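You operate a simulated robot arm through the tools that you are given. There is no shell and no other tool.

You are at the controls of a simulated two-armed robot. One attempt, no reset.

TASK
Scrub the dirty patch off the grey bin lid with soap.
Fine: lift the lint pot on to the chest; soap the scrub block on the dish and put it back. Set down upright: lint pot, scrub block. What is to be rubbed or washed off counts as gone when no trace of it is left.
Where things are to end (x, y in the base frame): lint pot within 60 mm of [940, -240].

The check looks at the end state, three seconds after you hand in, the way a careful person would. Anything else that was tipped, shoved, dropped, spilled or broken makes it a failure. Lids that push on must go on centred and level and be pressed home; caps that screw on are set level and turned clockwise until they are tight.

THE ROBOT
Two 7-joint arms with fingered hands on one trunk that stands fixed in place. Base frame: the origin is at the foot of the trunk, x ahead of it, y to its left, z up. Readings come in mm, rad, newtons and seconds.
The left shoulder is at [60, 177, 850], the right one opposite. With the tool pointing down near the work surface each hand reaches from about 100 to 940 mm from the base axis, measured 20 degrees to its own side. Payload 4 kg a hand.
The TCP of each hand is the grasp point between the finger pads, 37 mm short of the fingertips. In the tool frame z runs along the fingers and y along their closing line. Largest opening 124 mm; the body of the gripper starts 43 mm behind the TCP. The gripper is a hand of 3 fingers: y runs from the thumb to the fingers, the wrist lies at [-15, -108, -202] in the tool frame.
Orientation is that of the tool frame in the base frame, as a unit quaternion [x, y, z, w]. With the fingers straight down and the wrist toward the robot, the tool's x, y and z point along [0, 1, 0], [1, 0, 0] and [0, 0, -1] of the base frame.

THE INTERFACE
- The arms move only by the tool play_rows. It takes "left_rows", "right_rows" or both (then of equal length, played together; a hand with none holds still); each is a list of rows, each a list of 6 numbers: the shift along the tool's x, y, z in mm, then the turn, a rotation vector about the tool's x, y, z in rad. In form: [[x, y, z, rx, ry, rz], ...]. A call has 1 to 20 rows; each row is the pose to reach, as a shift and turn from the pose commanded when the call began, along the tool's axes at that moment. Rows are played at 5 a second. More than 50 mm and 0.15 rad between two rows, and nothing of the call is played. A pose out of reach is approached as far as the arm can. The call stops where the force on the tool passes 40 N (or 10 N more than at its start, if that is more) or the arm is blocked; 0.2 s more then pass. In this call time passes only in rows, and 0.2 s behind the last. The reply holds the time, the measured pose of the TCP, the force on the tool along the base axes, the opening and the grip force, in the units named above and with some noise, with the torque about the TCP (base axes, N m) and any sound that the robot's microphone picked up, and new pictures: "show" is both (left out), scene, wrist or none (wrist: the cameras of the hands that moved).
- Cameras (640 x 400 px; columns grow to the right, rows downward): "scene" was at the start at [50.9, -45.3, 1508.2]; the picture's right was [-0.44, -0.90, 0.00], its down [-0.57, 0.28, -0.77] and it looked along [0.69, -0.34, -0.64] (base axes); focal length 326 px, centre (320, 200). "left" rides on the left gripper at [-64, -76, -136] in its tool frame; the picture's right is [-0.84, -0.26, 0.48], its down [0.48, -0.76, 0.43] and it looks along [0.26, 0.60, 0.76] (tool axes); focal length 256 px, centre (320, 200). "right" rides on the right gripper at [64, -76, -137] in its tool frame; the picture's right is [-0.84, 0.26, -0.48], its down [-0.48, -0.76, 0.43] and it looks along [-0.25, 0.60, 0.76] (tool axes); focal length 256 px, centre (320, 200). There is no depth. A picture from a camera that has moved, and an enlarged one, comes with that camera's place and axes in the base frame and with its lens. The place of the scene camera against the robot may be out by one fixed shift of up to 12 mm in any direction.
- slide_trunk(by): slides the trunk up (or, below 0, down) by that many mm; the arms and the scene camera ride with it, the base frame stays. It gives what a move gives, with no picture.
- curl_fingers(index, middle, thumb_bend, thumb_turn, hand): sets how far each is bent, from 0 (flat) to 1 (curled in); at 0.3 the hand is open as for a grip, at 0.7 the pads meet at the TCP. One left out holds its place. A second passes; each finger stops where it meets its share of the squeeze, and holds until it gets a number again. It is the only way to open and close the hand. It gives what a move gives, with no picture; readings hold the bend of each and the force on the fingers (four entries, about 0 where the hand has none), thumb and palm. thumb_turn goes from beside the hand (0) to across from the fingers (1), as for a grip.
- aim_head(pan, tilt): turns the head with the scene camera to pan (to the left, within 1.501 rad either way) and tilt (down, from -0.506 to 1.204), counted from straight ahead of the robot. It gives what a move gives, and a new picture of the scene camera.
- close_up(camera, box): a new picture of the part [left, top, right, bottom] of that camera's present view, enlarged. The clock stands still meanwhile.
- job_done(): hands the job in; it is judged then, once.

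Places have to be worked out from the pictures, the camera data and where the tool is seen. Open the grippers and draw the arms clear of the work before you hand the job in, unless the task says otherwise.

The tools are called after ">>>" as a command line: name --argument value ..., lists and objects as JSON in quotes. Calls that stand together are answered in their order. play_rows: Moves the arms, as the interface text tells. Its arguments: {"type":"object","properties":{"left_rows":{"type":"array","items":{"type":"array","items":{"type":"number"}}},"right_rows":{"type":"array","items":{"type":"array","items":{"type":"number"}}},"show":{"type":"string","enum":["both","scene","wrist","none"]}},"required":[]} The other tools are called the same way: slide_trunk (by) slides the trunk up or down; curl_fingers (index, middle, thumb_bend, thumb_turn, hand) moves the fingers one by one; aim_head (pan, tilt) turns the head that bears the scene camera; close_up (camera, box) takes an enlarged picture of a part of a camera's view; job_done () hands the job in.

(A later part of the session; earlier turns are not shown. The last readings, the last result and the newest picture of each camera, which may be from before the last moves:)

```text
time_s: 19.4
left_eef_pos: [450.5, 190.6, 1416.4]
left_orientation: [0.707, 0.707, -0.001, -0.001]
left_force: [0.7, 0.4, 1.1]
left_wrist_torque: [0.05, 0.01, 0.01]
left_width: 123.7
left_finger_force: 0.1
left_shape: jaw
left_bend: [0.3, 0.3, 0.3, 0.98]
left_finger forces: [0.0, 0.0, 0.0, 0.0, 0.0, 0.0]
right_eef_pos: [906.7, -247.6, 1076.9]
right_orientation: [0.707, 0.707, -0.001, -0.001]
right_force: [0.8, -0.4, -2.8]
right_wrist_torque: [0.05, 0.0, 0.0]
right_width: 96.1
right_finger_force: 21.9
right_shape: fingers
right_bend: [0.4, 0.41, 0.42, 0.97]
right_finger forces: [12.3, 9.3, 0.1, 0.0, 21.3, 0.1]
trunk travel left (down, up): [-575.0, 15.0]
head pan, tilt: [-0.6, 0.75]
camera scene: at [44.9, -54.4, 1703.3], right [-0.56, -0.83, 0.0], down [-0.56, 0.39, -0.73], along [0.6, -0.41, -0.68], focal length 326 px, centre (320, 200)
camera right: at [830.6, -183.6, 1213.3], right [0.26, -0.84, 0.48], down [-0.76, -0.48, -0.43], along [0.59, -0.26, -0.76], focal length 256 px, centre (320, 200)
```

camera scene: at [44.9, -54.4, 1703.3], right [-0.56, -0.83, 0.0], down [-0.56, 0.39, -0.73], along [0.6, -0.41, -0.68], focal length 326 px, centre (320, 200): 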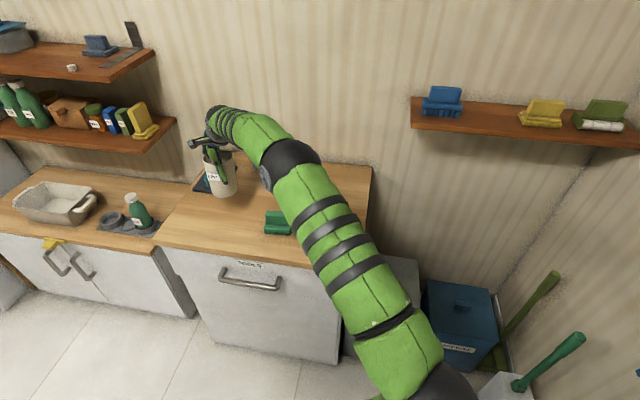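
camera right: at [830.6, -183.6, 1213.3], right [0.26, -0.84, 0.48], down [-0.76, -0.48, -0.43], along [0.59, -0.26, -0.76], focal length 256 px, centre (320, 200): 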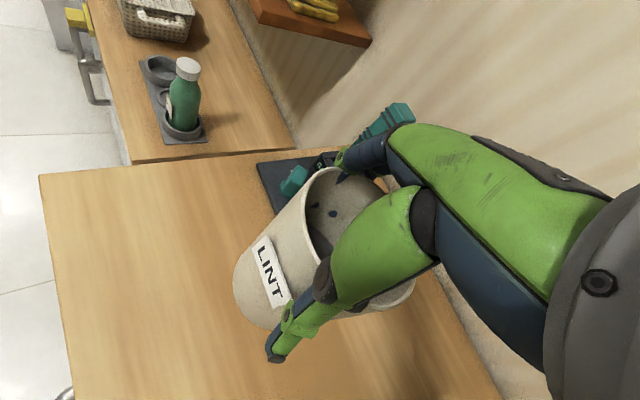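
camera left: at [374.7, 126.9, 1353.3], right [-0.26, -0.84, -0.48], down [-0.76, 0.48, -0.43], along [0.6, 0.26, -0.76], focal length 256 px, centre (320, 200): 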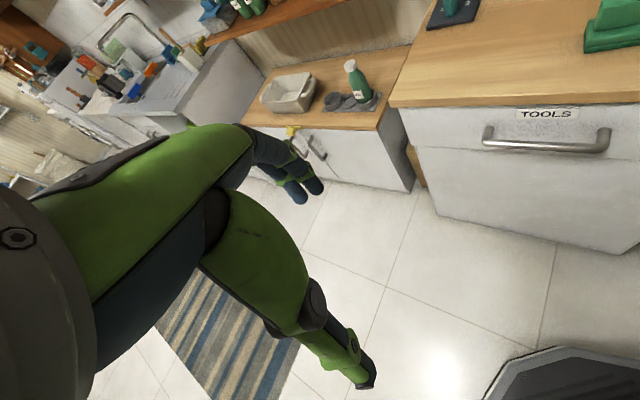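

The pot hangs above a clear spot in front of the stand. I'll lower it to just above the chest top.

>>> play_rows --right_rows '[[0, 0, 30, 0, 0, 0], [0, 0, 60, 0, 0, 0], [0, 0, 90, 0, 0, 0], [0, 0, 108, 0, 0, 0]]' --show "both"

>>> close_up --camera "scene" --box '[160, 120, 288, 200]'

```text
time_s: 20.4
left_eef_pos: [448.4, 191.1, 1419.4]
left_orientation: [0.707, 0.707, 0.001, 0.0]
left_force: [-0.6, 1.0, -0.3]
left_wrist_torque: [0.0, 0.01, 0.0]
left_width: 123.7
left_finger_force: 0.0
left_shape: jaw
left_bend: [0.3, 0.3, 0.3, 0.98]
left_finger forces: [0.0, 0.0, 0.0, 0.0, 0.0, 0.0]
right_eef_pos: [903.6, -244.8, 973.6]
right_orientation: [0.707, 0.707, 0.003, 0.002]
right_force: [-3.1, 2.6, 13.1]
right_wrist_torque: [-0.09, -0.4, 0.03]
right_width: 95.6
right_finger_force: 25.3
right_shape: fingers
right_bend: [0.4, 0.41, 0.42, 0.97]
right_finger forces: [14.0, 9.7, 0.0, 0.1, 27.0, 0.1]
trunk travel left (down, up): [-575.0, 15.0]
head pan, tilt: [-0.6, 0.75]
camera scene: at [40.4, -53.2, 1703.8], right [-0.56, -0.83, 0.0], down [-0.56, 0.38, -0.73], along [0.6, -0.41, -0.68], focal length 326 px, centre (320, 200)
camera right: at [827.1, -181.2, 1110.2], right [0.25, -0.84, 0.48], down [-0.76, -0.48, -0.44], along [0.6, -0.25, -0.76], focal length 256 px, centre (320, 200)
```

scene: 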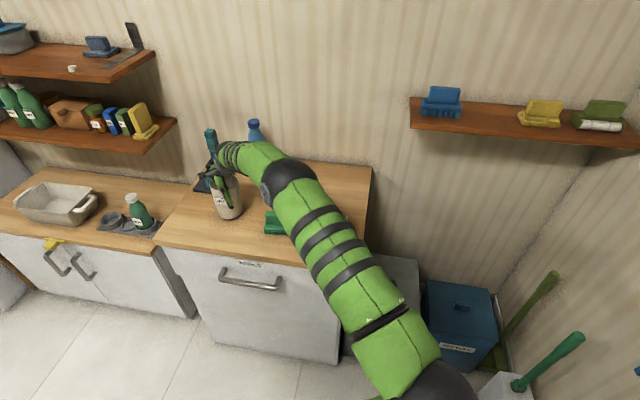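
right: 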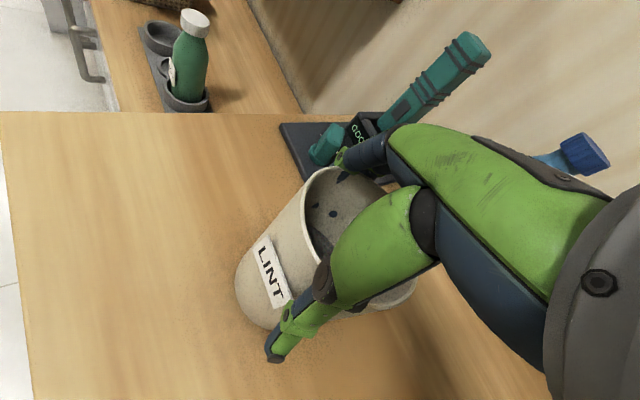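

```text
5.00 times, centred on (224, 160) of scene
camera zoom: at [40.4, -53.2, 1703.8], right [-0.56, -0.83, 0.0], down [-0.56, 0.38, -0.73], along [0.6, -0.41, -0.68], focal length 1628 px, centre (800, 400)
```

zoom: 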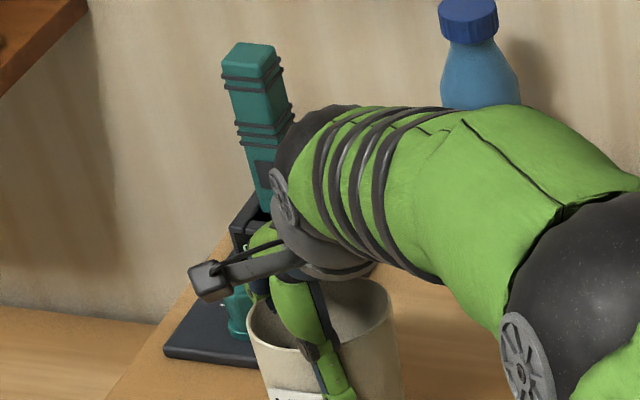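

There's a 13 N upward contact at TCP z 974. I'll check whether it's the pot bottom resting on the chest.

>>> close_up --camera "right" --box '[200, 220, 440, 370]'

>>> close_up --camera "right" --box '[270, 90, 510, 240]'

>>> close_up --camera "scene" --box '[170, 150, 298, 230]'

```text
2.67 times, centred on (320, 295) of right
camera zoom: at [827.1, -181.2, 1110.2], right [0.25, -0.84, 0.48], down [-0.76, -0.48, -0.44], along [0.6, -0.25, -0.76], focal length 683 px, centre (320, -53)
```

zoom: 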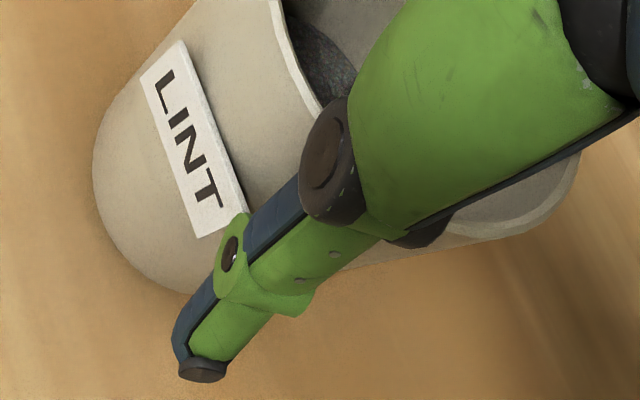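

```text
2.67 times, centred on (390, 165) of right
camera zoom: at [827.1, -181.2, 1110.2], right [0.25, -0.84, 0.48], down [-0.76, -0.48, -0.44], along [0.6, -0.25, -0.76], focal length 683 px, centre (133, 293)
```

zoom: 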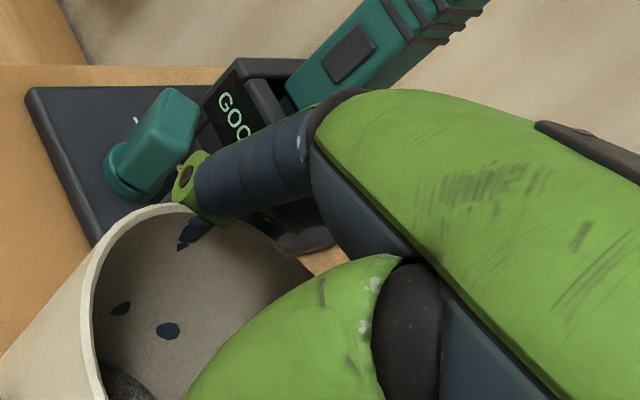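

```text
5.00 times, centred on (234, 190) of scene
camera zoom: at [40.4, -53.2, 1703.8], right [-0.56, -0.83, 0.0], down [-0.56, 0.38, -0.73], along [0.6, -0.41, -0.68], focal length 1628 px, centre (750, 250)
```

zoom: 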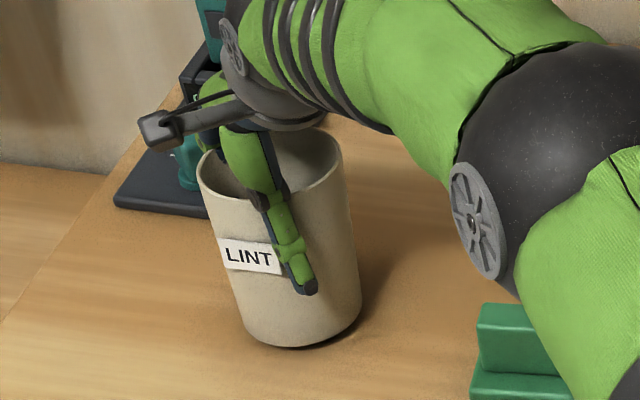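

The pot's base rests on the chest at about (904, -250). I'll ease off the pressing force, then open the hand.

>>> play_rows --right_rows '[[0, 0, -3, 0, 0, 0]]' --show "none"

```text
time_s: 20.8
left_eef_pos: [449.9, 191.2, 1418.0]
left_orientation: [0.707, 0.707, 0.0, 0.0]
left_force: [-0.5, 0.4, 0.1]
left_wrist_torque: [0.02, 0.0, 0.0]
left_width: 123.9
left_finger_force: 0.0
left_shape: jaw
left_bend: [0.3, 0.3, 0.3, 0.98]
left_finger forces: [0.0, 0.0, 0.0, 0.0, 0.0, 0.0]
right_eef_pos: [903.4, -245.1, 974.1]
right_orientation: [0.707, 0.707, 0.002, 0.001]
right_force: [-0.9, 2.4, 11.8]
right_wrist_torque: [-0.04, -0.49, 0.06]
right_width: 95.7
right_finger_force: 24.8
right_shape: fingers
right_bend: [0.4, 0.41, 0.42, 0.97]
right_finger forces: [14.2, 9.8, 0.0, 0.0, 25.2, 0.1]
trunk travel left (down, up): [-575.0, 15.0]
head pan, tilt: [-0.6, 0.75]
```

>>> play_rows --right_rows '[[0, 0, -4, 0, 0, 0]]' --show "none"

```text
time_s: 21.1
left_eef_pos: [450.5, 190.3, 1417.3]
left_orientation: [0.707, 0.707, 0.0, 0.0]
left_force: [-0.7, 0.0, -0.3]
left_wrist_torque: [-0.03, 0.03, 0.02]
left_width: 123.9
left_finger_force: 0.0
left_shape: jaw
left_bend: [0.3, 0.3, 0.3, 0.98]
left_finger forces: [0.0, 0.1, 0.0, 0.1, 0.0, 0.0]
right_eef_pos: [903.7, -245.8, 975.5]
right_orientation: [0.707, 0.707, 0.0, -0.001]
right_force: [1.6, 0.9, 3.5]
right_wrist_torque: [-0.01, -0.37, 0.08]
right_width: 95.7
right_finger_force: 22.7
right_shape: fingers
right_bend: [0.4, 0.4, 0.42, 0.97]
right_finger forces: [13.7, 10.1, 0.0, 0.0, 21.0, 0.0]
trunk travel left (down, up): [-575.0, 15.0]
head pan, tilt: [-0.6, 0.75]
```

The pressing force is down to about 3.5 N with the pot still supported. Now I'll release in two stages.

>>> curl_fingers --hand "right" --index 0.36 --middle 0.36 --thumb_bend 0.36

>>> curl_fingers --hand "right" --index 0.28 --middle 0.28 --thumb_bend 0.28

>>> close_up --camera "scene" --box '[170, 150, 298, 230]'

>>> close_up --camera "right" --box '[200, 90, 520, 290]'

```text
time_s: 22.1
left_eef_pos: [450.7, 191.3, 1417.8]
left_orientation: [0.707, 0.708, 0.0, 0.0]
left_force: [-0.4, -0.8, 0.6]
left_wrist_torque: [0.0, 0.0, -0.02]
left_width: 123.4
left_finger_force: 0.0
left_shape: jaw
left_bend: [0.3, 0.3, 0.3, 0.98]
left_finger forces: [0.0, 0.0, 0.0, 0.0, 0.0, 0.0]
right_eef_pos: [904.5, -245.8, 975.9]
right_orientation: [0.707, 0.707, 0.0, 0.0]
right_force: [-0.1, 0.3, -1.0]
right_wrist_torque: [-0.02, -0.02, -0.04]
right_width: 105.6
right_finger_force: 0.5
right_shape: fingers
right_bend: [0.36, 0.36, 0.36, 0.97]
right_finger forces: [0.1, 0.0, 0.0, 0.1, 0.6, 0.0]
trunk travel left (down, up): [-575.0, 15.0]
head pan, tilt: [-0.6, 0.75]
```

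```text
time_s: 23.1
left_eef_pos: [450.7, 191.5, 1417.9]
left_orientation: [0.707, 0.707, 0.001, 0.0]
left_force: [-0.1, -0.2, 0.5]
left_wrist_torque: [-0.01, 0.01, 0.0]
left_width: 123.4
left_finger_force: 0.1
left_shape: jaw
left_bend: [0.3, 0.3, 0.3, 0.98]
left_finger forces: [0.0, 0.1, 0.1, 0.0, 0.0, 0.0]
right_eef_pos: [904.6, -245.6, 975.6]
right_orientation: [0.707, 0.707, 0.0, 0.0]
right_force: [-0.2, -0.1, -0.2]
right_wrist_torque: [-0.01, 0.03, -0.01]
right_width: 128.9
right_finger_force: 0.1
right_shape: fingers
right_bend: [0.28, 0.28, 0.28, 0.97]
right_finger forces: [0.0, 0.1, 0.0, 0.1, 0.0, 0.1]
trunk travel left (down, up): [-575.0, 15.0]
head pan, tilt: [-0.6, 0.75]
```

```text
5.00 times, centred on (234, 190) of scene
camera zoom: at [43.0, -54.3, 1703.3], right [-0.56, -0.83, 0.0], down [-0.56, 0.39, -0.73], along [0.6, -0.41, -0.68], focal length 1628 px, centre (750, 250)
```

zoom: 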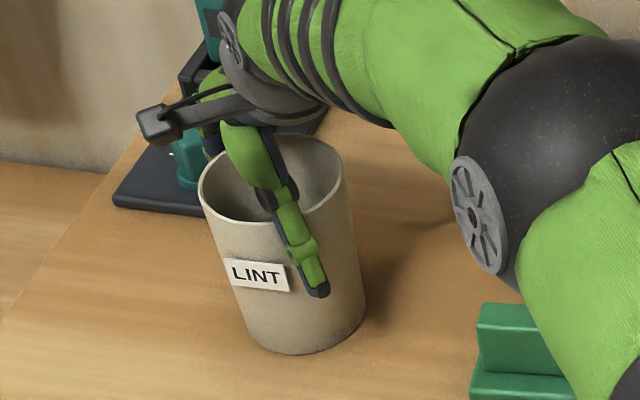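

```text
2.00 times, centred on (360, 190) of right
camera zoom: at [828.2, -182.2, 1112.9], right [0.26, -0.84, 0.48], down [-0.76, -0.48, -0.43], along [0.6, -0.26, -0.76], focal length 512 px, centre (240, 220)
```

zoom: 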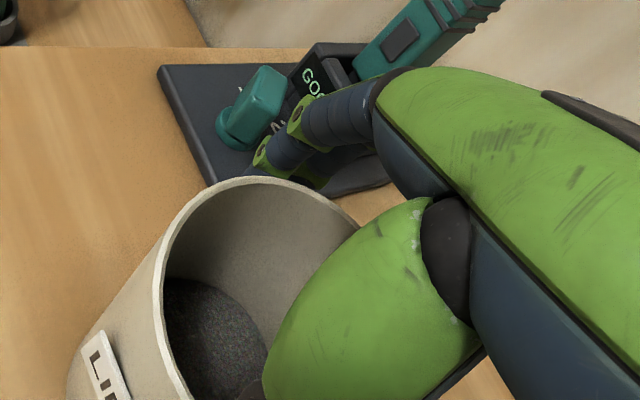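

The pot stands upright and free. I'll lift the hand straight up.

>>> play_rows --right_rows '[[0, 0, -15, 0, 0, 0], [0, 0, -35, 0, 0, 0], [0, 0, -65, 0, 0, 0], [0, 0, -100, 0, 0, 0], [0, 0, -135, 0, 0, 0]]' --show "both"

```text
time_s: 24.4
left_eef_pos: [450.0, 190.4, 1417.7]
left_orientation: [0.707, 0.707, 0.0, -0.001]
left_force: [-0.1, 0.9, 0.3]
left_wrist_torque: [-0.01, -0.01, -0.02]
left_width: 123.6
left_finger_force: 0.0
left_shape: jaw
left_bend: [0.3, 0.3, 0.3, 0.98]
left_finger forces: [0.0, 0.1, 0.0, 0.1, 0.0, 0.0]
right_eef_pos: [904.5, -245.7, 1111.0]
right_orientation: [0.707, 0.707, -0.001, 0.0]
right_force: [0.1, 0.5, 0.3]
right_wrist_torque: [0.0, 0.0, -0.01]
right_width: 128.9
right_finger_force: 0.0
right_shape: fingers
right_bend: [0.28, 0.28, 0.28, 0.97]
right_finger forces: [0.1, 0.0, 0.0, 0.1, 0.0, 0.1]
trunk travel left (down, up): [-575.0, 15.0]
head pan, tilt: [-0.6, 0.75]
camera scene: at [42.5, -54.1, 1703.3], right [-0.56, -0.83, 0.0], down [-0.56, 0.39, -0.73], along [0.6, -0.41, -0.68], focal length 326 px, centre (320, 200)
camera right: at [828.7, -182.6, 1248.0], right [0.26, -0.84, 0.48], down [-0.76, -0.48, -0.43], along [0.6, -0.25, -0.76], focal length 256 px, centre (320, 200)
```

scene: 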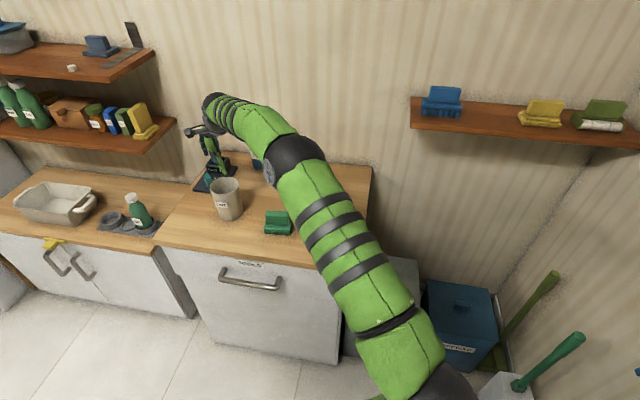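
right: 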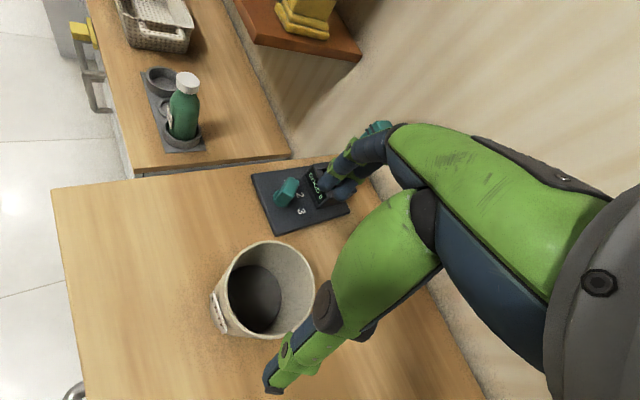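

The pot stands at about (904, -251). Next I'll move over the scrub block at about (747, -352), yawing 45° to line up with its handle, and look at it.

>>> play_rows --right_rows '[[-13, -20, -5, 0, 0, 0.1], [-26, -40, -10, 0, 0, 0.2], [-39, -60, -15, 0, 0, 0.3], [-52, -80, -20, 0, 0, 0.4], [-65, -100, -20, 0, 0, 0.5], [-78, -120, -20, 0, 0, 0.6], [-92, -140, -20, 0, 0, 0.7], [-106, -157, -20, 0, 0, 0.785]]' --show "both"

>>> close_up --camera "right" --box '[160, 160, 400, 310]'

```text
time_s: 26.1
left_eef_pos: [450.8, 190.3, 1417.7]
left_orientation: [0.708, 0.706, 0.0, 0.001]
left_force: [0.0, 0.7, -0.7]
left_wrist_torque: [-0.01, 0.0, 0.0]
left_width: 123.6
left_finger_force: 0.0
left_shape: jaw
left_bend: [0.3, 0.3, 0.3, 0.98]
left_finger forces: [0.0, 0.0, 0.0, 0.0, 0.0, 0.1]
right_eef_pos: [747.8, -352.3, 1130.3]
right_orientation: [0.924, 0.383, 0.0, 0.0]
right_force: [-0.5, -0.4, -0.3]
right_wrist_torque: [0.02, -0.02, 0.0]
right_width: 128.9
right_finger_force: 0.0
right_shape: fingers
right_bend: [0.28, 0.28, 0.28, 0.98]
right_finger forces: [0.0, 0.1, 0.0, 0.0, 0.0, 0.0]
trunk travel left (down, up): [-575.0, 15.0]
head pan, tilt: [-0.6, 0.75]
camera scene: at [42.8, -54.3, 1703.3], right [-0.56, -0.83, 0.0], down [-0.56, 0.39, -0.73], along [0.6, -0.41, -0.68], focal length 326 px, centre (320, 200)
camera right: at [739.9, -253.4, 1267.1], right [-0.41, -0.77, 0.48], down [-0.88, 0.2, -0.44], along [0.24, -0.6, -0.76], focal length 256 px, centre (320, 200)
```

scene: 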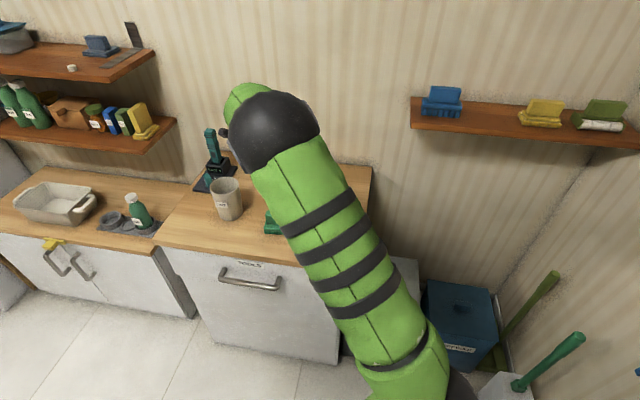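
right: 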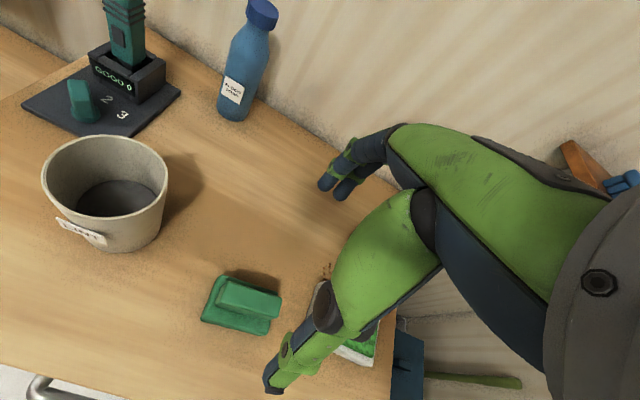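

```text
2.67 times, centred on (280, 235) of right
camera zoom: at [739.9, -253.4, 1267.1], right [-0.41, -0.77, 0.48], down [-0.88, 0.2, -0.44], along [0.24, -0.6, -0.76], focal length 683 px, centre (427, 107)
```

zoom: 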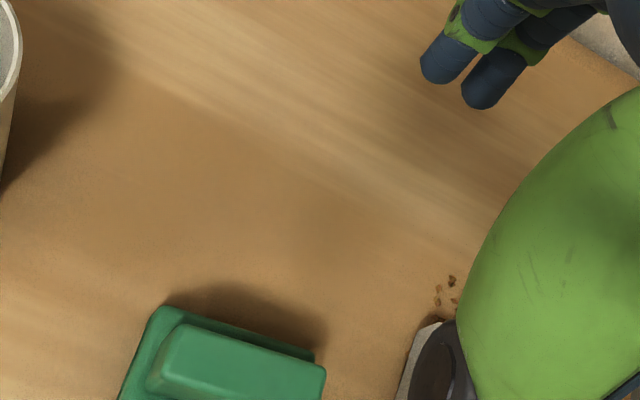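

>>> close_up --camera "right" --box '[180, 250, 340, 350]'

```text
4.00 times, centred on (260, 300) of right
camera zoom: at [739.9, -253.4, 1267.1], right [-0.41, -0.77, 0.48], down [-0.88, 0.2, -0.44], along [0.24, -0.6, -0.76], focal length 1024 px, centre (560, -200)
```

zoom: 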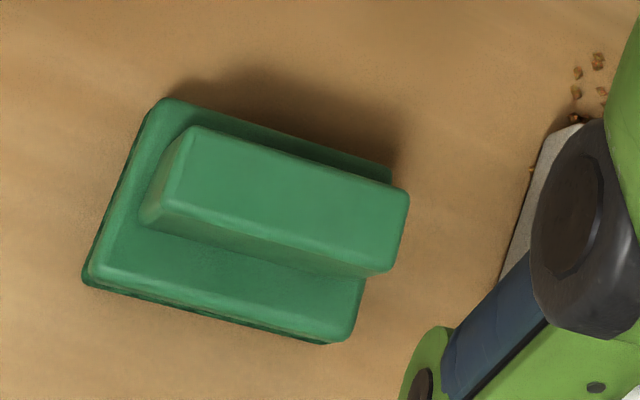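

The handle's top centre is about (743.5, -356, 933), its axis about 51° from −x, and its bottom is near z≈888. I'll trim the yaw by −0.1 rad and lower over it in stages.

>>> play_rows --right_rows '[[-2, 0, 40, 0, 0, -0.05], [-5.5, -0.6, 80, 0, 0, -0.1], [-5.5, -0.6, 120, 0, 0, -0.1], [-5.5, -0.6, 150, 0, 0, -0.1]]' --show "both"

>>> close_up --camera "right" --box '[180, 180, 420, 330]'

```text
time_s: 27.1
left_eef_pos: [451.3, 191.3, 1417.2]
left_orientation: [0.707, 0.707, 0.0, 0.0]
left_force: [0.0, 0.0, 0.4]
left_wrist_torque: [0.0, 0.0, 0.0]
left_width: 123.6
left_finger_force: 0.1
left_shape: jaw
left_bend: [0.3, 0.3, 0.3, 0.98]
left_finger forces: [0.0, 0.0, 0.0, 0.0, 0.0, 0.0]
right_eef_pos: [742.4, -354.6, 979.7]
right_orientation: [0.904, 0.428, 0.001, 0.001]
right_force: [0.3, 0.4, -0.9]
right_wrist_torque: [0.01, 0.0, -0.03]
right_width: 128.7
right_finger_force: 0.1
right_shape: fingers
right_bend: [0.28, 0.28, 0.28, 0.98]
right_finger forces: [0.0, 0.0, 0.1, 0.1, 0.0, 0.0]
trunk travel left (down, up): [-575.0, 15.0]
head pan, tilt: [-0.6, 0.75]
camera scene: at [43.3, -54.4, 1703.3], right [-0.56, -0.83, 0.0], down [-0.56, 0.39, -0.73], along [0.6, -0.41, -0.68], focal length 326 px, centre (320, 200)
camera right: at [724.3, -257.5, 1116.1], right [-0.33, -0.81, 0.48], down [-0.89, 0.11, -0.43], along [0.3, -0.58, -0.76], focal length 256 px, centre (320, 200)
```

scene: 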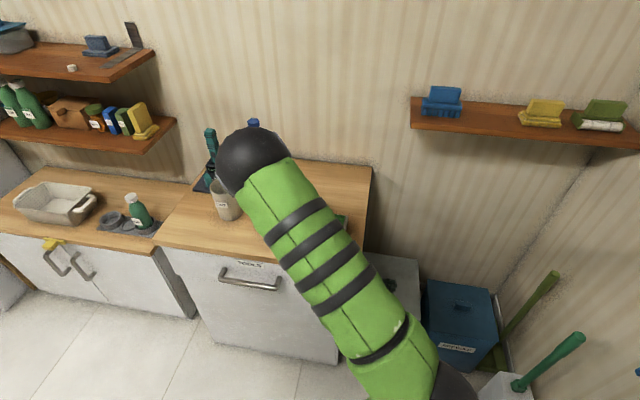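
right: 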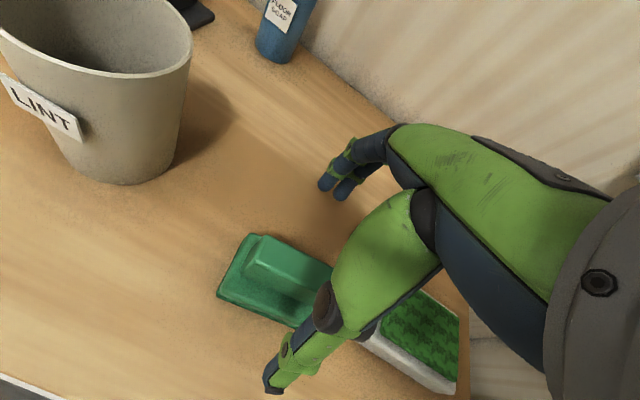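

```text
2.67 times, centred on (300, 255) of right
camera zoom: at [724.3, -257.5, 1116.1], right [-0.33, -0.81, 0.48], down [-0.89, 0.11, -0.43], along [0.3, -0.58, -0.76], focal length 683 px, centre (373, 53)
```

zoom: 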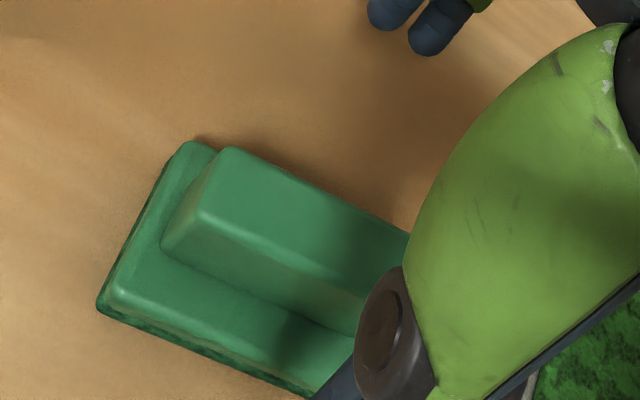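

The alignment checks out to within about 1–2 mm. I'll lower to grip height at TCP z≈933.

>>> play_rows --right_rows '[[0, 0, 20, 0, 0, 0], [0, 0, 36, 0, 0, 0], [0, 0, 46, 0, 0, 0]]' --show "both"

>>> close_up --camera "right" --box '[180, 130, 420, 280]'

>>> close_up --camera "right" --box '[180, 250, 420, 400]'

```text
time_s: 27.9
left_eef_pos: [450.3, 190.9, 1417.4]
left_orientation: [0.708, 0.706, 0.0, 0.001]
left_force: [-1.5, 0.6, 1.1]
left_wrist_torque: [0.03, -0.02, -0.01]
left_width: 123.8
left_finger_force: 0.1
left_shape: jaw
left_bend: [0.3, 0.3, 0.3, 0.98]
left_finger forces: [0.0, 0.0, 0.0, 0.0, 0.0, 0.1]
right_eef_pos: [743.0, -355.5, 935.4]
right_orientation: [0.903, 0.429, 0.0, 0.001]
right_force: [0.4, 0.0, 0.4]
right_wrist_torque: [0.01, 0.0, 0.0]
right_width: 128.7
right_finger_force: 0.0
right_shape: fingers
right_bend: [0.28, 0.28, 0.28, 0.98]
right_finger forces: [0.1, 0.1, 0.0, 0.0, 0.1, 0.0]
trunk travel left (down, up): [-575.0, 15.0]
head pan, tilt: [-0.6, 0.75]
camera scene: at [43.3, -54.4, 1703.3], right [-0.56, -0.83, 0.0], down [-0.56, 0.39, -0.73], along [0.6, -0.41, -0.68], focal length 326 px, centre (320, 200)
camera right: at [724.3, -257.6, 1071.6], right [-0.33, -0.81, 0.48], down [-0.89, 0.11, -0.43], along [0.3, -0.58, -0.76], focal length 256 px, centre (320, 200)
```

scene: 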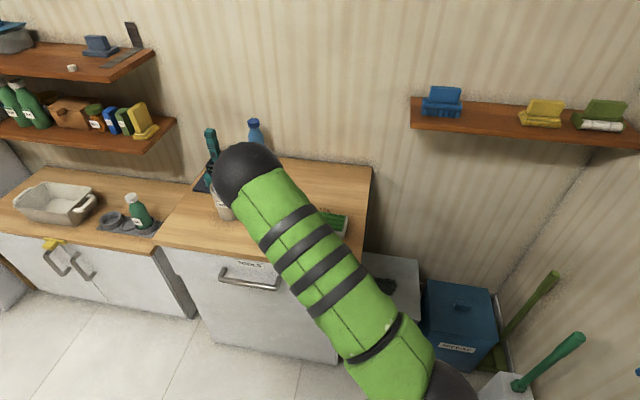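
right: 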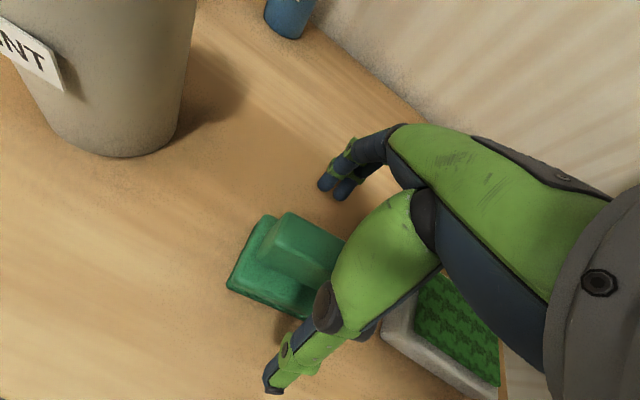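

```text
2.67 times, centred on (300, 205) of right
camera zoom: at [724.3, -257.6, 1071.6], right [-0.33, -0.81, 0.48], down [-0.89, 0.11, -0.43], along [0.3, -0.58, -0.76], focal length 683 px, centre (373, 187)
```

zoom: 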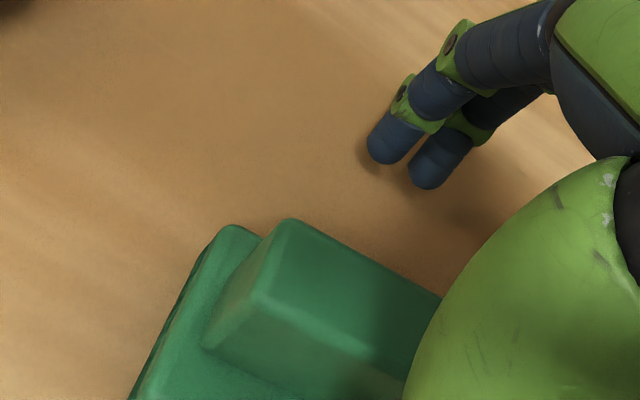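

```text
2.67 times, centred on (300, 325) of right
camera zoom: at [724.3, -257.6, 1071.6], right [-0.33, -0.81, 0.48], down [-0.89, 0.11, -0.43], along [0.3, -0.58, -0.76], focal length 683 px, centre (373, -133)
```

zoom: 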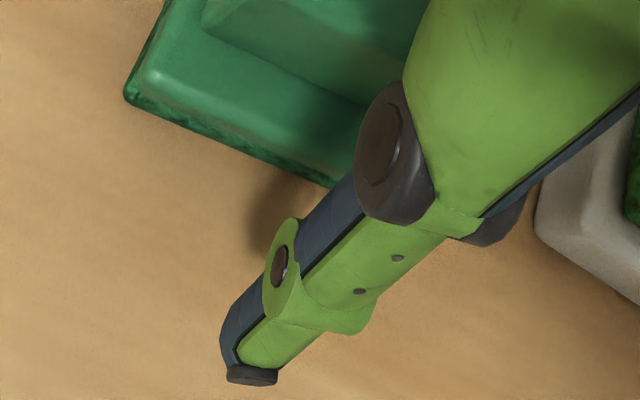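

There's no contact, and the fingers straddle the block. I'll close partway and check.

>>> curl_fingers --hand "right" --index 0.5 --middle 0.5 --thumb_bend 0.5

>>> close_up --camera "right" --box '[180, 160, 420, 310]'

>>> close_up --camera "right" --box '[180, 250, 420, 400]'

```text
time_s: 28.9
left_eef_pos: [450.9, 191.9, 1416.9]
left_orientation: [0.707, 0.707, 0.0, 0.0]
left_force: [0.0, 0.2, 0.3]
left_wrist_torque: [0.01, -0.01, -0.04]
left_width: 123.5
left_finger_force: 0.0
left_shape: jaw
left_bend: [0.3, 0.3, 0.3, 0.98]
left_finger forces: [0.1, 0.0, 0.0, 0.0, 0.1, 0.1]
right_eef_pos: [742.0, -355.4, 935.7]
right_orientation: [0.903, 0.429, 0.0, 0.0]
right_force: [1.0, 0.6, 0.3]
right_wrist_torque: [-0.02, 0.02, 0.01]
right_width: 62.2
right_finger_force: 0.1
right_shape: fingers
right_bend: [0.5, 0.5, 0.5, 0.98]
right_finger forces: [0.0, 0.1, 0.0, 0.1, 0.0, 0.1]
trunk travel left (down, up): [-575.0, 15.0]
head pan, tilt: [-0.6, 0.75]
```

```text
2.67 times, centred on (300, 235) of right
camera zoom: at [724.0, -257.5, 1071.9], right [-0.33, -0.81, 0.48], down [-0.89, 0.11, -0.43], along [0.3, -0.58, -0.76], focal length 683 px, centre (373, 107)
```

zoom: 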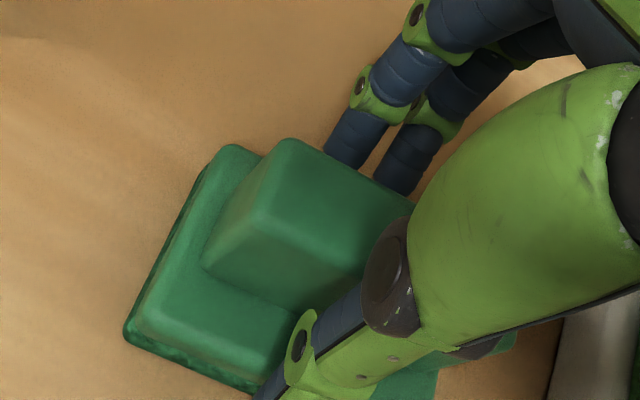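

```text
2.67 times, centred on (300, 325) of right
camera zoom: at [724.0, -257.5, 1071.9], right [-0.33, -0.81, 0.48], down [-0.89, 0.11, -0.43], along [0.3, -0.58, -0.76], focal length 683 px, centre (373, -133)
```

zoom: 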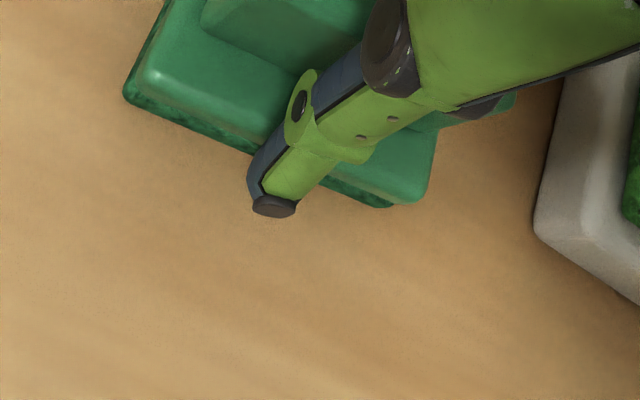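

>>> curl_fingers --hand "right" --index 0.57 --middle 0.57 --thumb_bend 0.57

>>> close_up --camera "right" --box '[180, 200, 420, 350]'

```text
time_s: 29.9
left_eef_pos: [451.2, 192.0, 1418.3]
left_orientation: [0.707, 0.707, 0.0, 0.0]
left_force: [-0.1, 0.3, 0.0]
left_wrist_torque: [0.0, 0.0, 0.03]
left_width: 123.9
left_finger_force: 0.1
left_shape: jaw
left_bend: [0.3, 0.3, 0.3, 0.98]
left_finger forces: [0.0, 0.0, 0.0, 0.0, 0.0, 0.0]
right_eef_pos: [743.1, -353.9, 935.7]
right_orientation: [0.903, 0.429, 0.0, 0.0]
right_force: [-0.7, -0.1, 0.4]
right_wrist_torque: [0.02, -0.03, -0.01]
right_width: 43.8
right_finger_force: 0.2
right_shape: fingers
right_bend: [0.56, 0.56, 0.56, 0.98]
right_finger forces: [0.1, 0.0, 0.1, 0.1, 0.2, 0.0]
trunk travel left (down, up): [-575.0, 15.0]
head pan, tilt: [-0.6, 0.75]
```

```text
2.67 times, centred on (300, 275) of right
camera zoom: at [724.0, -257.5, 1071.9], right [-0.33, -0.81, 0.48], down [-0.89, 0.11, -0.43], along [0.3, -0.58, -0.76], focal length 683 px, centre (373, 0)
```

zoom: 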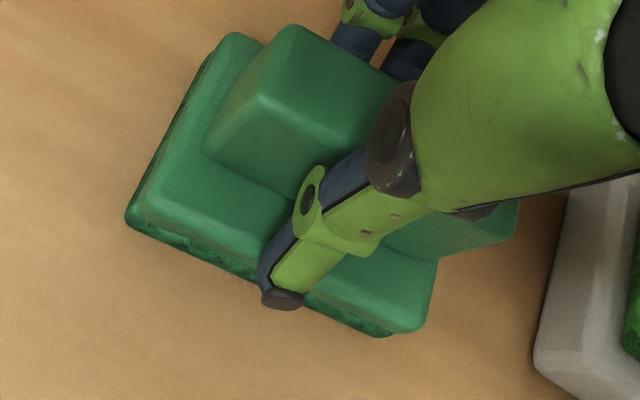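

>>> curl_fingers --hand "right" --index 0.64 --middle 0.64 --thumb_bend 0.64

>>> close_up --camera "right" --box '[180, 200, 420, 350]'

```text
time_s: 30.9
left_eef_pos: [450.3, 190.4, 1418.2]
left_orientation: [0.707, 0.708, 0.0, 0.0]
left_force: [0.4, 0.1, -0.6]
left_wrist_torque: [-0.02, -0.01, 0.03]
left_width: 123.4
left_finger_force: 0.1
left_shape: jaw
left_bend: [0.3, 0.3, 0.3, 0.98]
left_finger forces: [0.1, 0.1, 0.0, 0.0, 0.0, 0.0]
right_eef_pos: [742.9, -354.7, 937.0]
right_orientation: [0.903, 0.429, 0.0, 0.0]
right_force: [0.9, -0.9, 4.7]
right_wrist_torque: [-0.17, -0.22, 0.03]
right_width: 32.7
right_finger_force: 9.6
right_shape: fingers
right_bend: [0.6, 0.61, 0.62, 0.97]
right_finger forces: [5.5, 4.5, 0.0, 0.1, 8.9, 0.0]
trunk travel left (down, up): [-575.0, 15.0]
head pan, tilt: [-0.6, 0.75]
```

```text
2.67 times, centred on (300, 275) of right
camera zoom: at [723.9, -257.4, 1072.3], right [-0.33, -0.81, 0.48], down [-0.89, 0.11, -0.44], along [0.3, -0.58, -0.76], focal length 683 px, centre (373, 0)
```

zoom: 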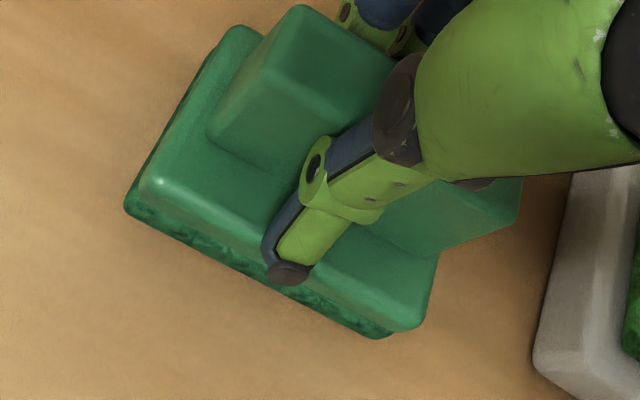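

The fingers now pinch the handle, with slight upward reaction from tips on the base. I'll raise 3 mm, then squeeze firmly.

>>> play_rows --right_rows '[[0, 0, -3, 0, 0, 0]]' --show "none"

>>> curl_fingers --hand "right" --index 0.74 --middle 0.74 --thumb_bend 0.74

>>> close_up --camera "right" --box '[180, 200, 420, 350]'

```text
time_s: 31.4
left_eef_pos: [450.4, 190.5, 1417.6]
left_orientation: [0.707, 0.707, 0.0, -0.001]
left_force: [-0.4, 0.0, -0.5]
left_wrist_torque: [0.01, 0.01, -0.04]
left_width: 123.3
left_finger_force: 0.1
left_shape: jaw
left_bend: [0.3, 0.3, 0.3, 0.98]
left_finger forces: [0.0, 0.0, 0.0, 0.0, 0.0, 0.1]
right_eef_pos: [743.3, -354.2, 938.7]
right_orientation: [0.903, 0.429, -0.002, 0.0]
right_force: [-0.1, -0.3, -0.8]
right_wrist_torque: [-0.04, 0.0, 0.0]
right_width: 31.5
right_finger_force: 7.6
right_shape: fingers
right_bend: [0.61, 0.62, 0.62, 0.97]
right_finger forces: [4.2, 2.9, 0.0, 0.1, 7.2, 0.0]
trunk travel left (down, up): [-575.0, 15.0]
head pan, tilt: [-0.6, 0.75]
```

```text
time_s: 32.4
left_eef_pos: [450.1, 190.8, 1417.9]
left_orientation: [0.707, 0.707, 0.0, 0.0]
left_force: [0.2, 0.4, -0.8]
left_wrist_torque: [-0.03, 0.0, 0.0]
left_width: 123.5
left_finger_force: 0.0
left_shape: jaw
left_bend: [0.3, 0.3, 0.3, 0.98]
left_finger forces: [0.0, 0.0, 0.0, 0.0, 0.0, 0.1]
right_eef_pos: [743.3, -354.6, 938.7]
right_orientation: [0.903, 0.429, 0.001, 0.001]
right_force: [-0.1, 0.8, 5.5]
right_wrist_torque: [-0.05, -0.18, 0.08]
right_width: 27.1
right_finger_force: 29.1
right_shape: fingers
right_bend: [0.61, 0.63, 0.65, 0.96]
right_finger forces: [14.3, 12.5, 0.0, 0.1, 31.7, 0.1]
trunk travel left (down, up): [-575.0, 15.0]
head pan, tilt: [-0.6, 0.75]
```

```text
2.67 times, centred on (300, 275) of right
camera zoom: at [724.0, -257.2, 1075.9], right [-0.33, -0.81, 0.48], down [-0.89, 0.11, -0.44], along [0.3, -0.58, -0.76], focal length 683 px, centre (373, 0)
```

zoom: 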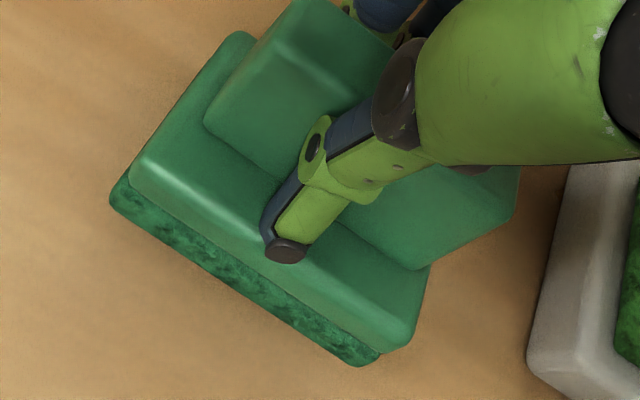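

The grip is firm at 29 N. Lifting 50 mm to check how the block hangs.

>>> play_rows --right_rows '[[0, 0, -15, 0, 0, 0], [0, 0, -35, 0, 0, 0], [0, 0, -60, 0, 0, 0]]' --show "both"

>>> close_up --camera "right" --box '[180, 200, 420, 350]'

```text
time_s: 33.1
left_eef_pos: [449.6, 190.2, 1418.0]
left_orientation: [0.707, 0.707, 0.0, 0.0]
left_force: [-1.0, -0.2, 0.5]
left_wrist_torque: [0.0, -0.01, 0.02]
left_width: 123.5
left_finger_force: 0.0
left_shape: jaw
left_bend: [0.3, 0.3, 0.3, 0.98]
left_finger forces: [0.1, 0.1, 0.0, 0.0, 0.0, 0.0]
right_eef_pos: [742.5, -354.5, 996.6]
right_orientation: [0.903, 0.429, 0.0, 0.0]
right_force: [-0.6, -0.1, -1.3]
right_wrist_torque: [0.01, -0.02, 0.01]
right_width: 27.3
right_finger_force: 28.7
right_shape: fingers
right_bend: [0.61, 0.64, 0.65, 0.95]
right_finger forces: [15.0, 11.9, 0.1, 0.0, 30.8, 0.0]
trunk travel left (down, up): [-575.0, 15.0]
head pan, tilt: [-0.6, 0.75]
camera scene: at [42.4, -54.2, 1703.3], right [-0.56, -0.83, 0.0], down [-0.56, 0.39, -0.73], along [0.6, -0.41, -0.68], focal length 326 px, centre (320, 200)
camera right: at [723.8, -257.8, 1134.5], right [-0.33, -0.81, 0.48], down [-0.89, 0.11, -0.43], along [0.3, -0.58, -0.76], focal length 256 px, centre (320, 200)
```

scene: 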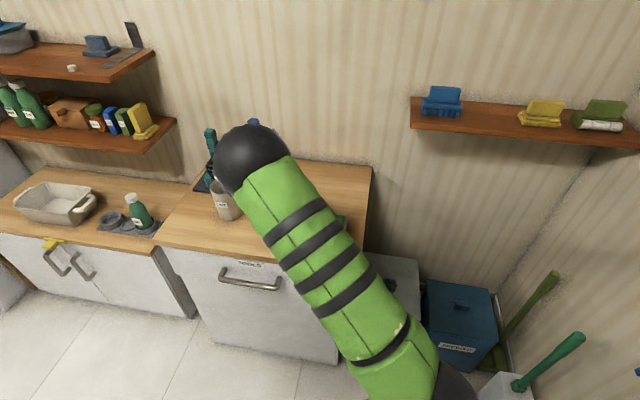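
right: 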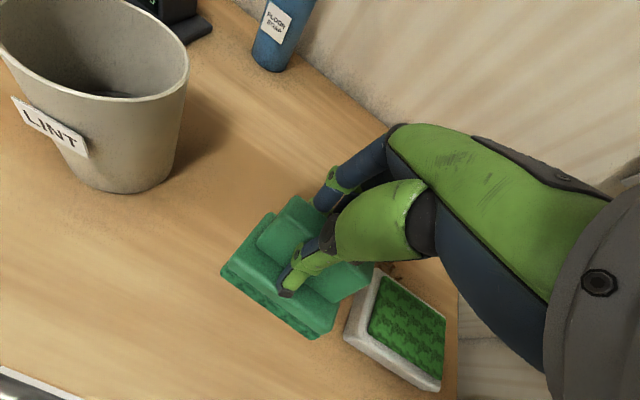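

```text
2.67 times, centred on (300, 275) of right
camera zoom: at [723.8, -257.8, 1134.5], right [-0.33, -0.81, 0.48], down [-0.89, 0.11, -0.43], along [0.3, -0.58, -0.76], focal length 683 px, centre (373, 0)
```

zoom: 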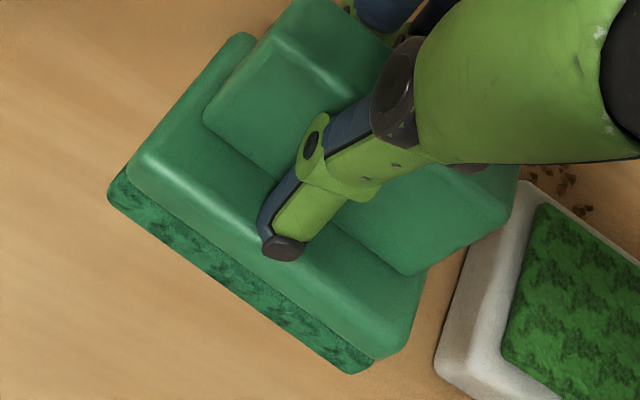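

The block hangs at about 1.3 N, with a little yaw and tilt in the grip. The soap pad centre triangulates to about (650, -499, 894), roughly aligned with the block, so I'll carry it above the dish.

>>> play_rows --right_rows '[[-20, 2, -15, 0, 0, 0], [-50, 6, -20, 0, 0, 0], [-80, 9, -20, 0, 0, 0], [-110, 12, -20, 0, 0, 0], [-140, 16, -20, 0, 0, 0], [-170, 19.5, -20, 0, 0, 0]]' --show "both"

>>> close_up --camera "right" --box '[180, 200, 420, 350]'

>>> close_up --camera "scene" --box '[250, 170, 410, 270]'

```text
time_s: 34.5
left_eef_pos: [449.7, 190.6, 1417.2]
left_orientation: [0.707, 0.707, 0.0, 0.001]
left_force: [-0.6, -0.1, -0.3]
left_wrist_torque: [0.05, -0.02, -0.01]
left_width: 123.7
left_finger_force: 0.0
left_shape: jaw
left_bend: [0.3, 0.3, 0.3, 0.98]
left_finger forces: [0.0, 0.1, 0.1, 0.0, 0.0, 0.0]
right_eef_pos: [650.7, -500.4, 1018.3]
right_orientation: [0.903, 0.429, 0.001, 0.0]
right_force: [-0.4, 0.2, -1.5]
right_wrist_torque: [0.0, 0.02, -0.02]
right_width: 27.4
right_finger_force: 28.6
right_shape: fingers
right_bend: [0.61, 0.64, 0.65, 0.95]
right_finger forces: [15.0, 11.9, 0.0, 0.1, 30.3, 0.0]
trunk travel left (down, up): [-575.0, 15.0]
head pan, tilt: [-0.6, 0.75]
camera scene: at [42.7, -55.2, 1703.3], right [-0.56, -0.83, 0.0], down [-0.56, 0.39, -0.73], along [0.6, -0.41, -0.68], focal length 326 px, centre (320, 200)
camera right: at [632.5, -403.2, 1154.8], right [-0.33, -0.81, 0.48], down [-0.89, 0.11, -0.43], along [0.3, -0.57, -0.76], focal length 256 px, centre (320, 200)
```

scene: 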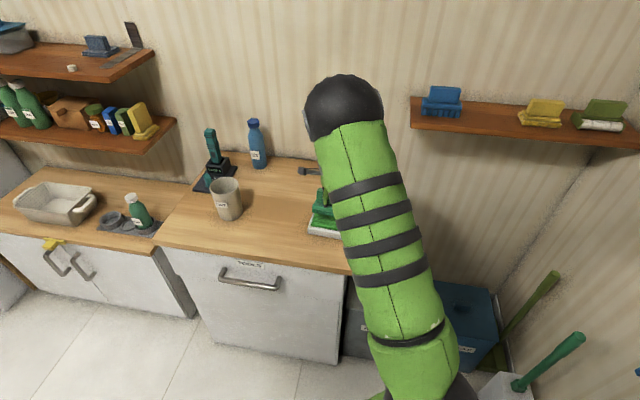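
right: 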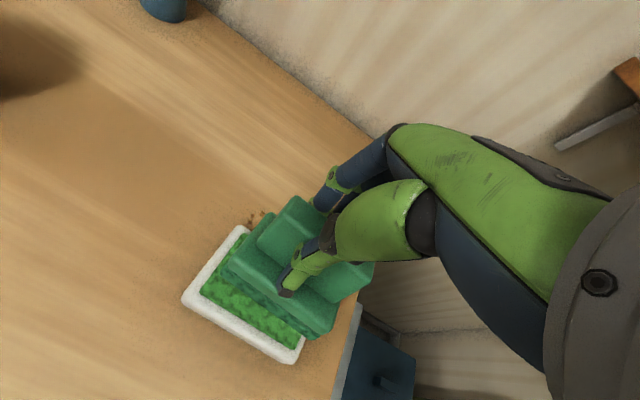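

```text
2.67 times, centred on (300, 275) of right
camera zoom: at [632.5, -403.2, 1154.8], right [-0.33, -0.81, 0.48], down [-0.89, 0.11, -0.43], along [0.3, -0.57, -0.76], focal length 683 px, centre (373, 0)
```

zoom: 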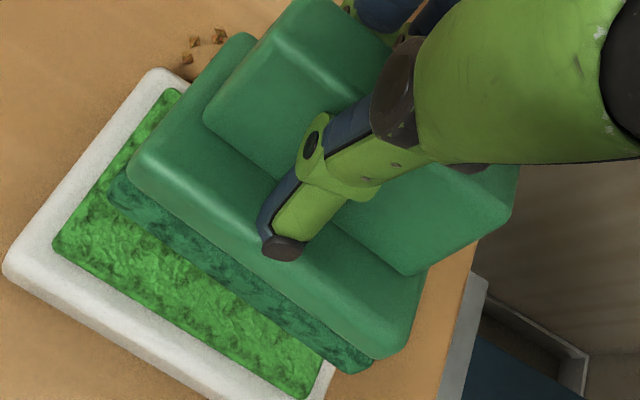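

```text
4.00 times, centred on (330, 220) of scene
camera zoom: at [42.7, -55.2, 1703.3], right [-0.56, -0.83, 0.0], down [-0.56, 0.39, -0.73], along [0.6, -0.41, -0.68], focal length 1303 px, centre (280, 120)
```

zoom: 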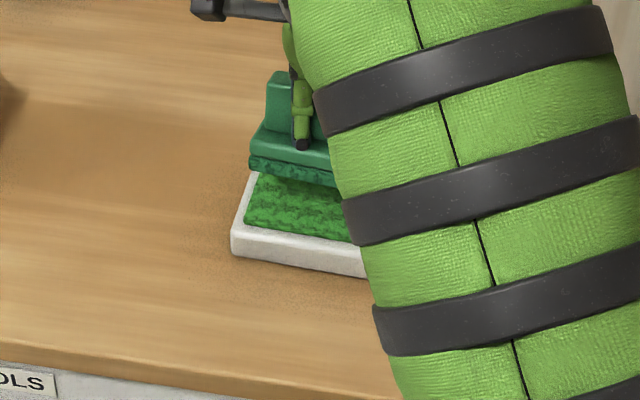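

The block is centred over the soap pad within a few mm. I'll lower slowly, watching for contact.

>>> play_rows --right_rows '[[0, 0, 8, 0, 0, 0], [0, 0, 16, 0, 0, 0], [0, 0, 24, 0, 0, 0]]' --show "none"

>>> play_rows --right_rows '[[0, 0, 3, 0, 0, 0], [0, 0, 6, 0, 0, 0], [0, 0, 9, 0, 0, 0]]' --show "wrist"

```text
time_s: 35.4
left_eef_pos: [451.2, 190.2, 1415.9]
left_orientation: [0.707, 0.707, 0.001, 0.0]
left_force: [0.3, 0.3, 0.2]
left_wrist_torque: [-0.02, 0.02, 0.0]
left_width: 123.7
left_finger_force: 0.1
left_shape: jaw
left_bend: [0.3, 0.3, 0.3, 0.98]
left_finger forces: [0.0, 0.0, 0.0, 0.0, 0.1, 0.0]
right_eef_pos: [651.3, -500.5, 992.2]
right_orientation: [0.904, 0.428, 0.0, -0.001]
right_force: [0.0, -0.7, -1.3]
right_wrist_torque: [-0.01, 0.0, 0.01]
right_width: 27.3
right_finger_force: 28.7
right_shape: fingers
right_bend: [0.61, 0.64, 0.65, 0.95]
right_finger forces: [15.0, 11.8, 0.0, 0.1, 30.4, 0.1]
trunk travel left (down, up): [-575.0, 15.0]
head pan, tilt: [-0.6, 0.75]
```

```text
time_s: 36.1
left_eef_pos: [450.8, 190.4, 1418.0]
left_orientation: [0.707, 0.707, 0.0, 0.001]
left_force: [0.0, 0.3, 1.0]
left_wrist_torque: [0.01, 0.01, 0.01]
left_width: 123.3
left_finger_force: 0.0
left_shape: jaw
left_bend: [0.3, 0.3, 0.3, 0.98]
left_finger forces: [0.0, 0.1, 0.0, 0.0, 0.0, 0.0]
right_eef_pos: [650.8, -500.0, 984.6]
right_orientation: [0.904, 0.428, 0.0, 0.0]
right_force: [0.5, 0.7, -2.4]
right_wrist_torque: [0.0, 0.0, -0.01]
right_width: 27.0
right_finger_force: 28.3
right_shape: fingers
right_bend: [0.61, 0.64, 0.65, 0.95]
right_finger forces: [14.9, 12.0, 0.1, 0.0, 30.4, 0.0]
trunk travel left (down, up): [-575.0, 15.0]
head pan, tilt: [-0.6, 0.75]
camera right: at [632.4, -402.6, 1121.5], right [-0.33, -0.81, 0.48], down [-0.89, 0.11, -0.43], along [0.3, -0.58, -0.76], focal length 256 px, centre (320, 200)
```

right: 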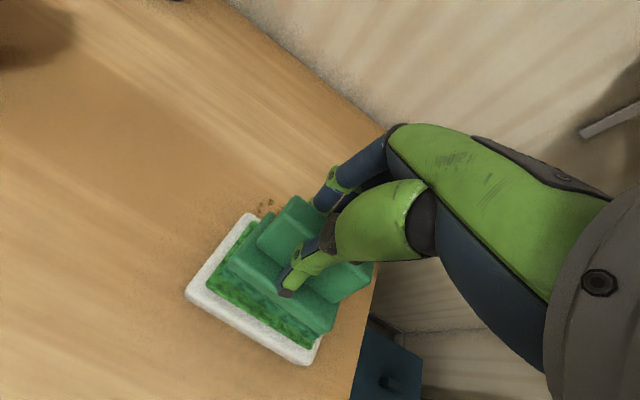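

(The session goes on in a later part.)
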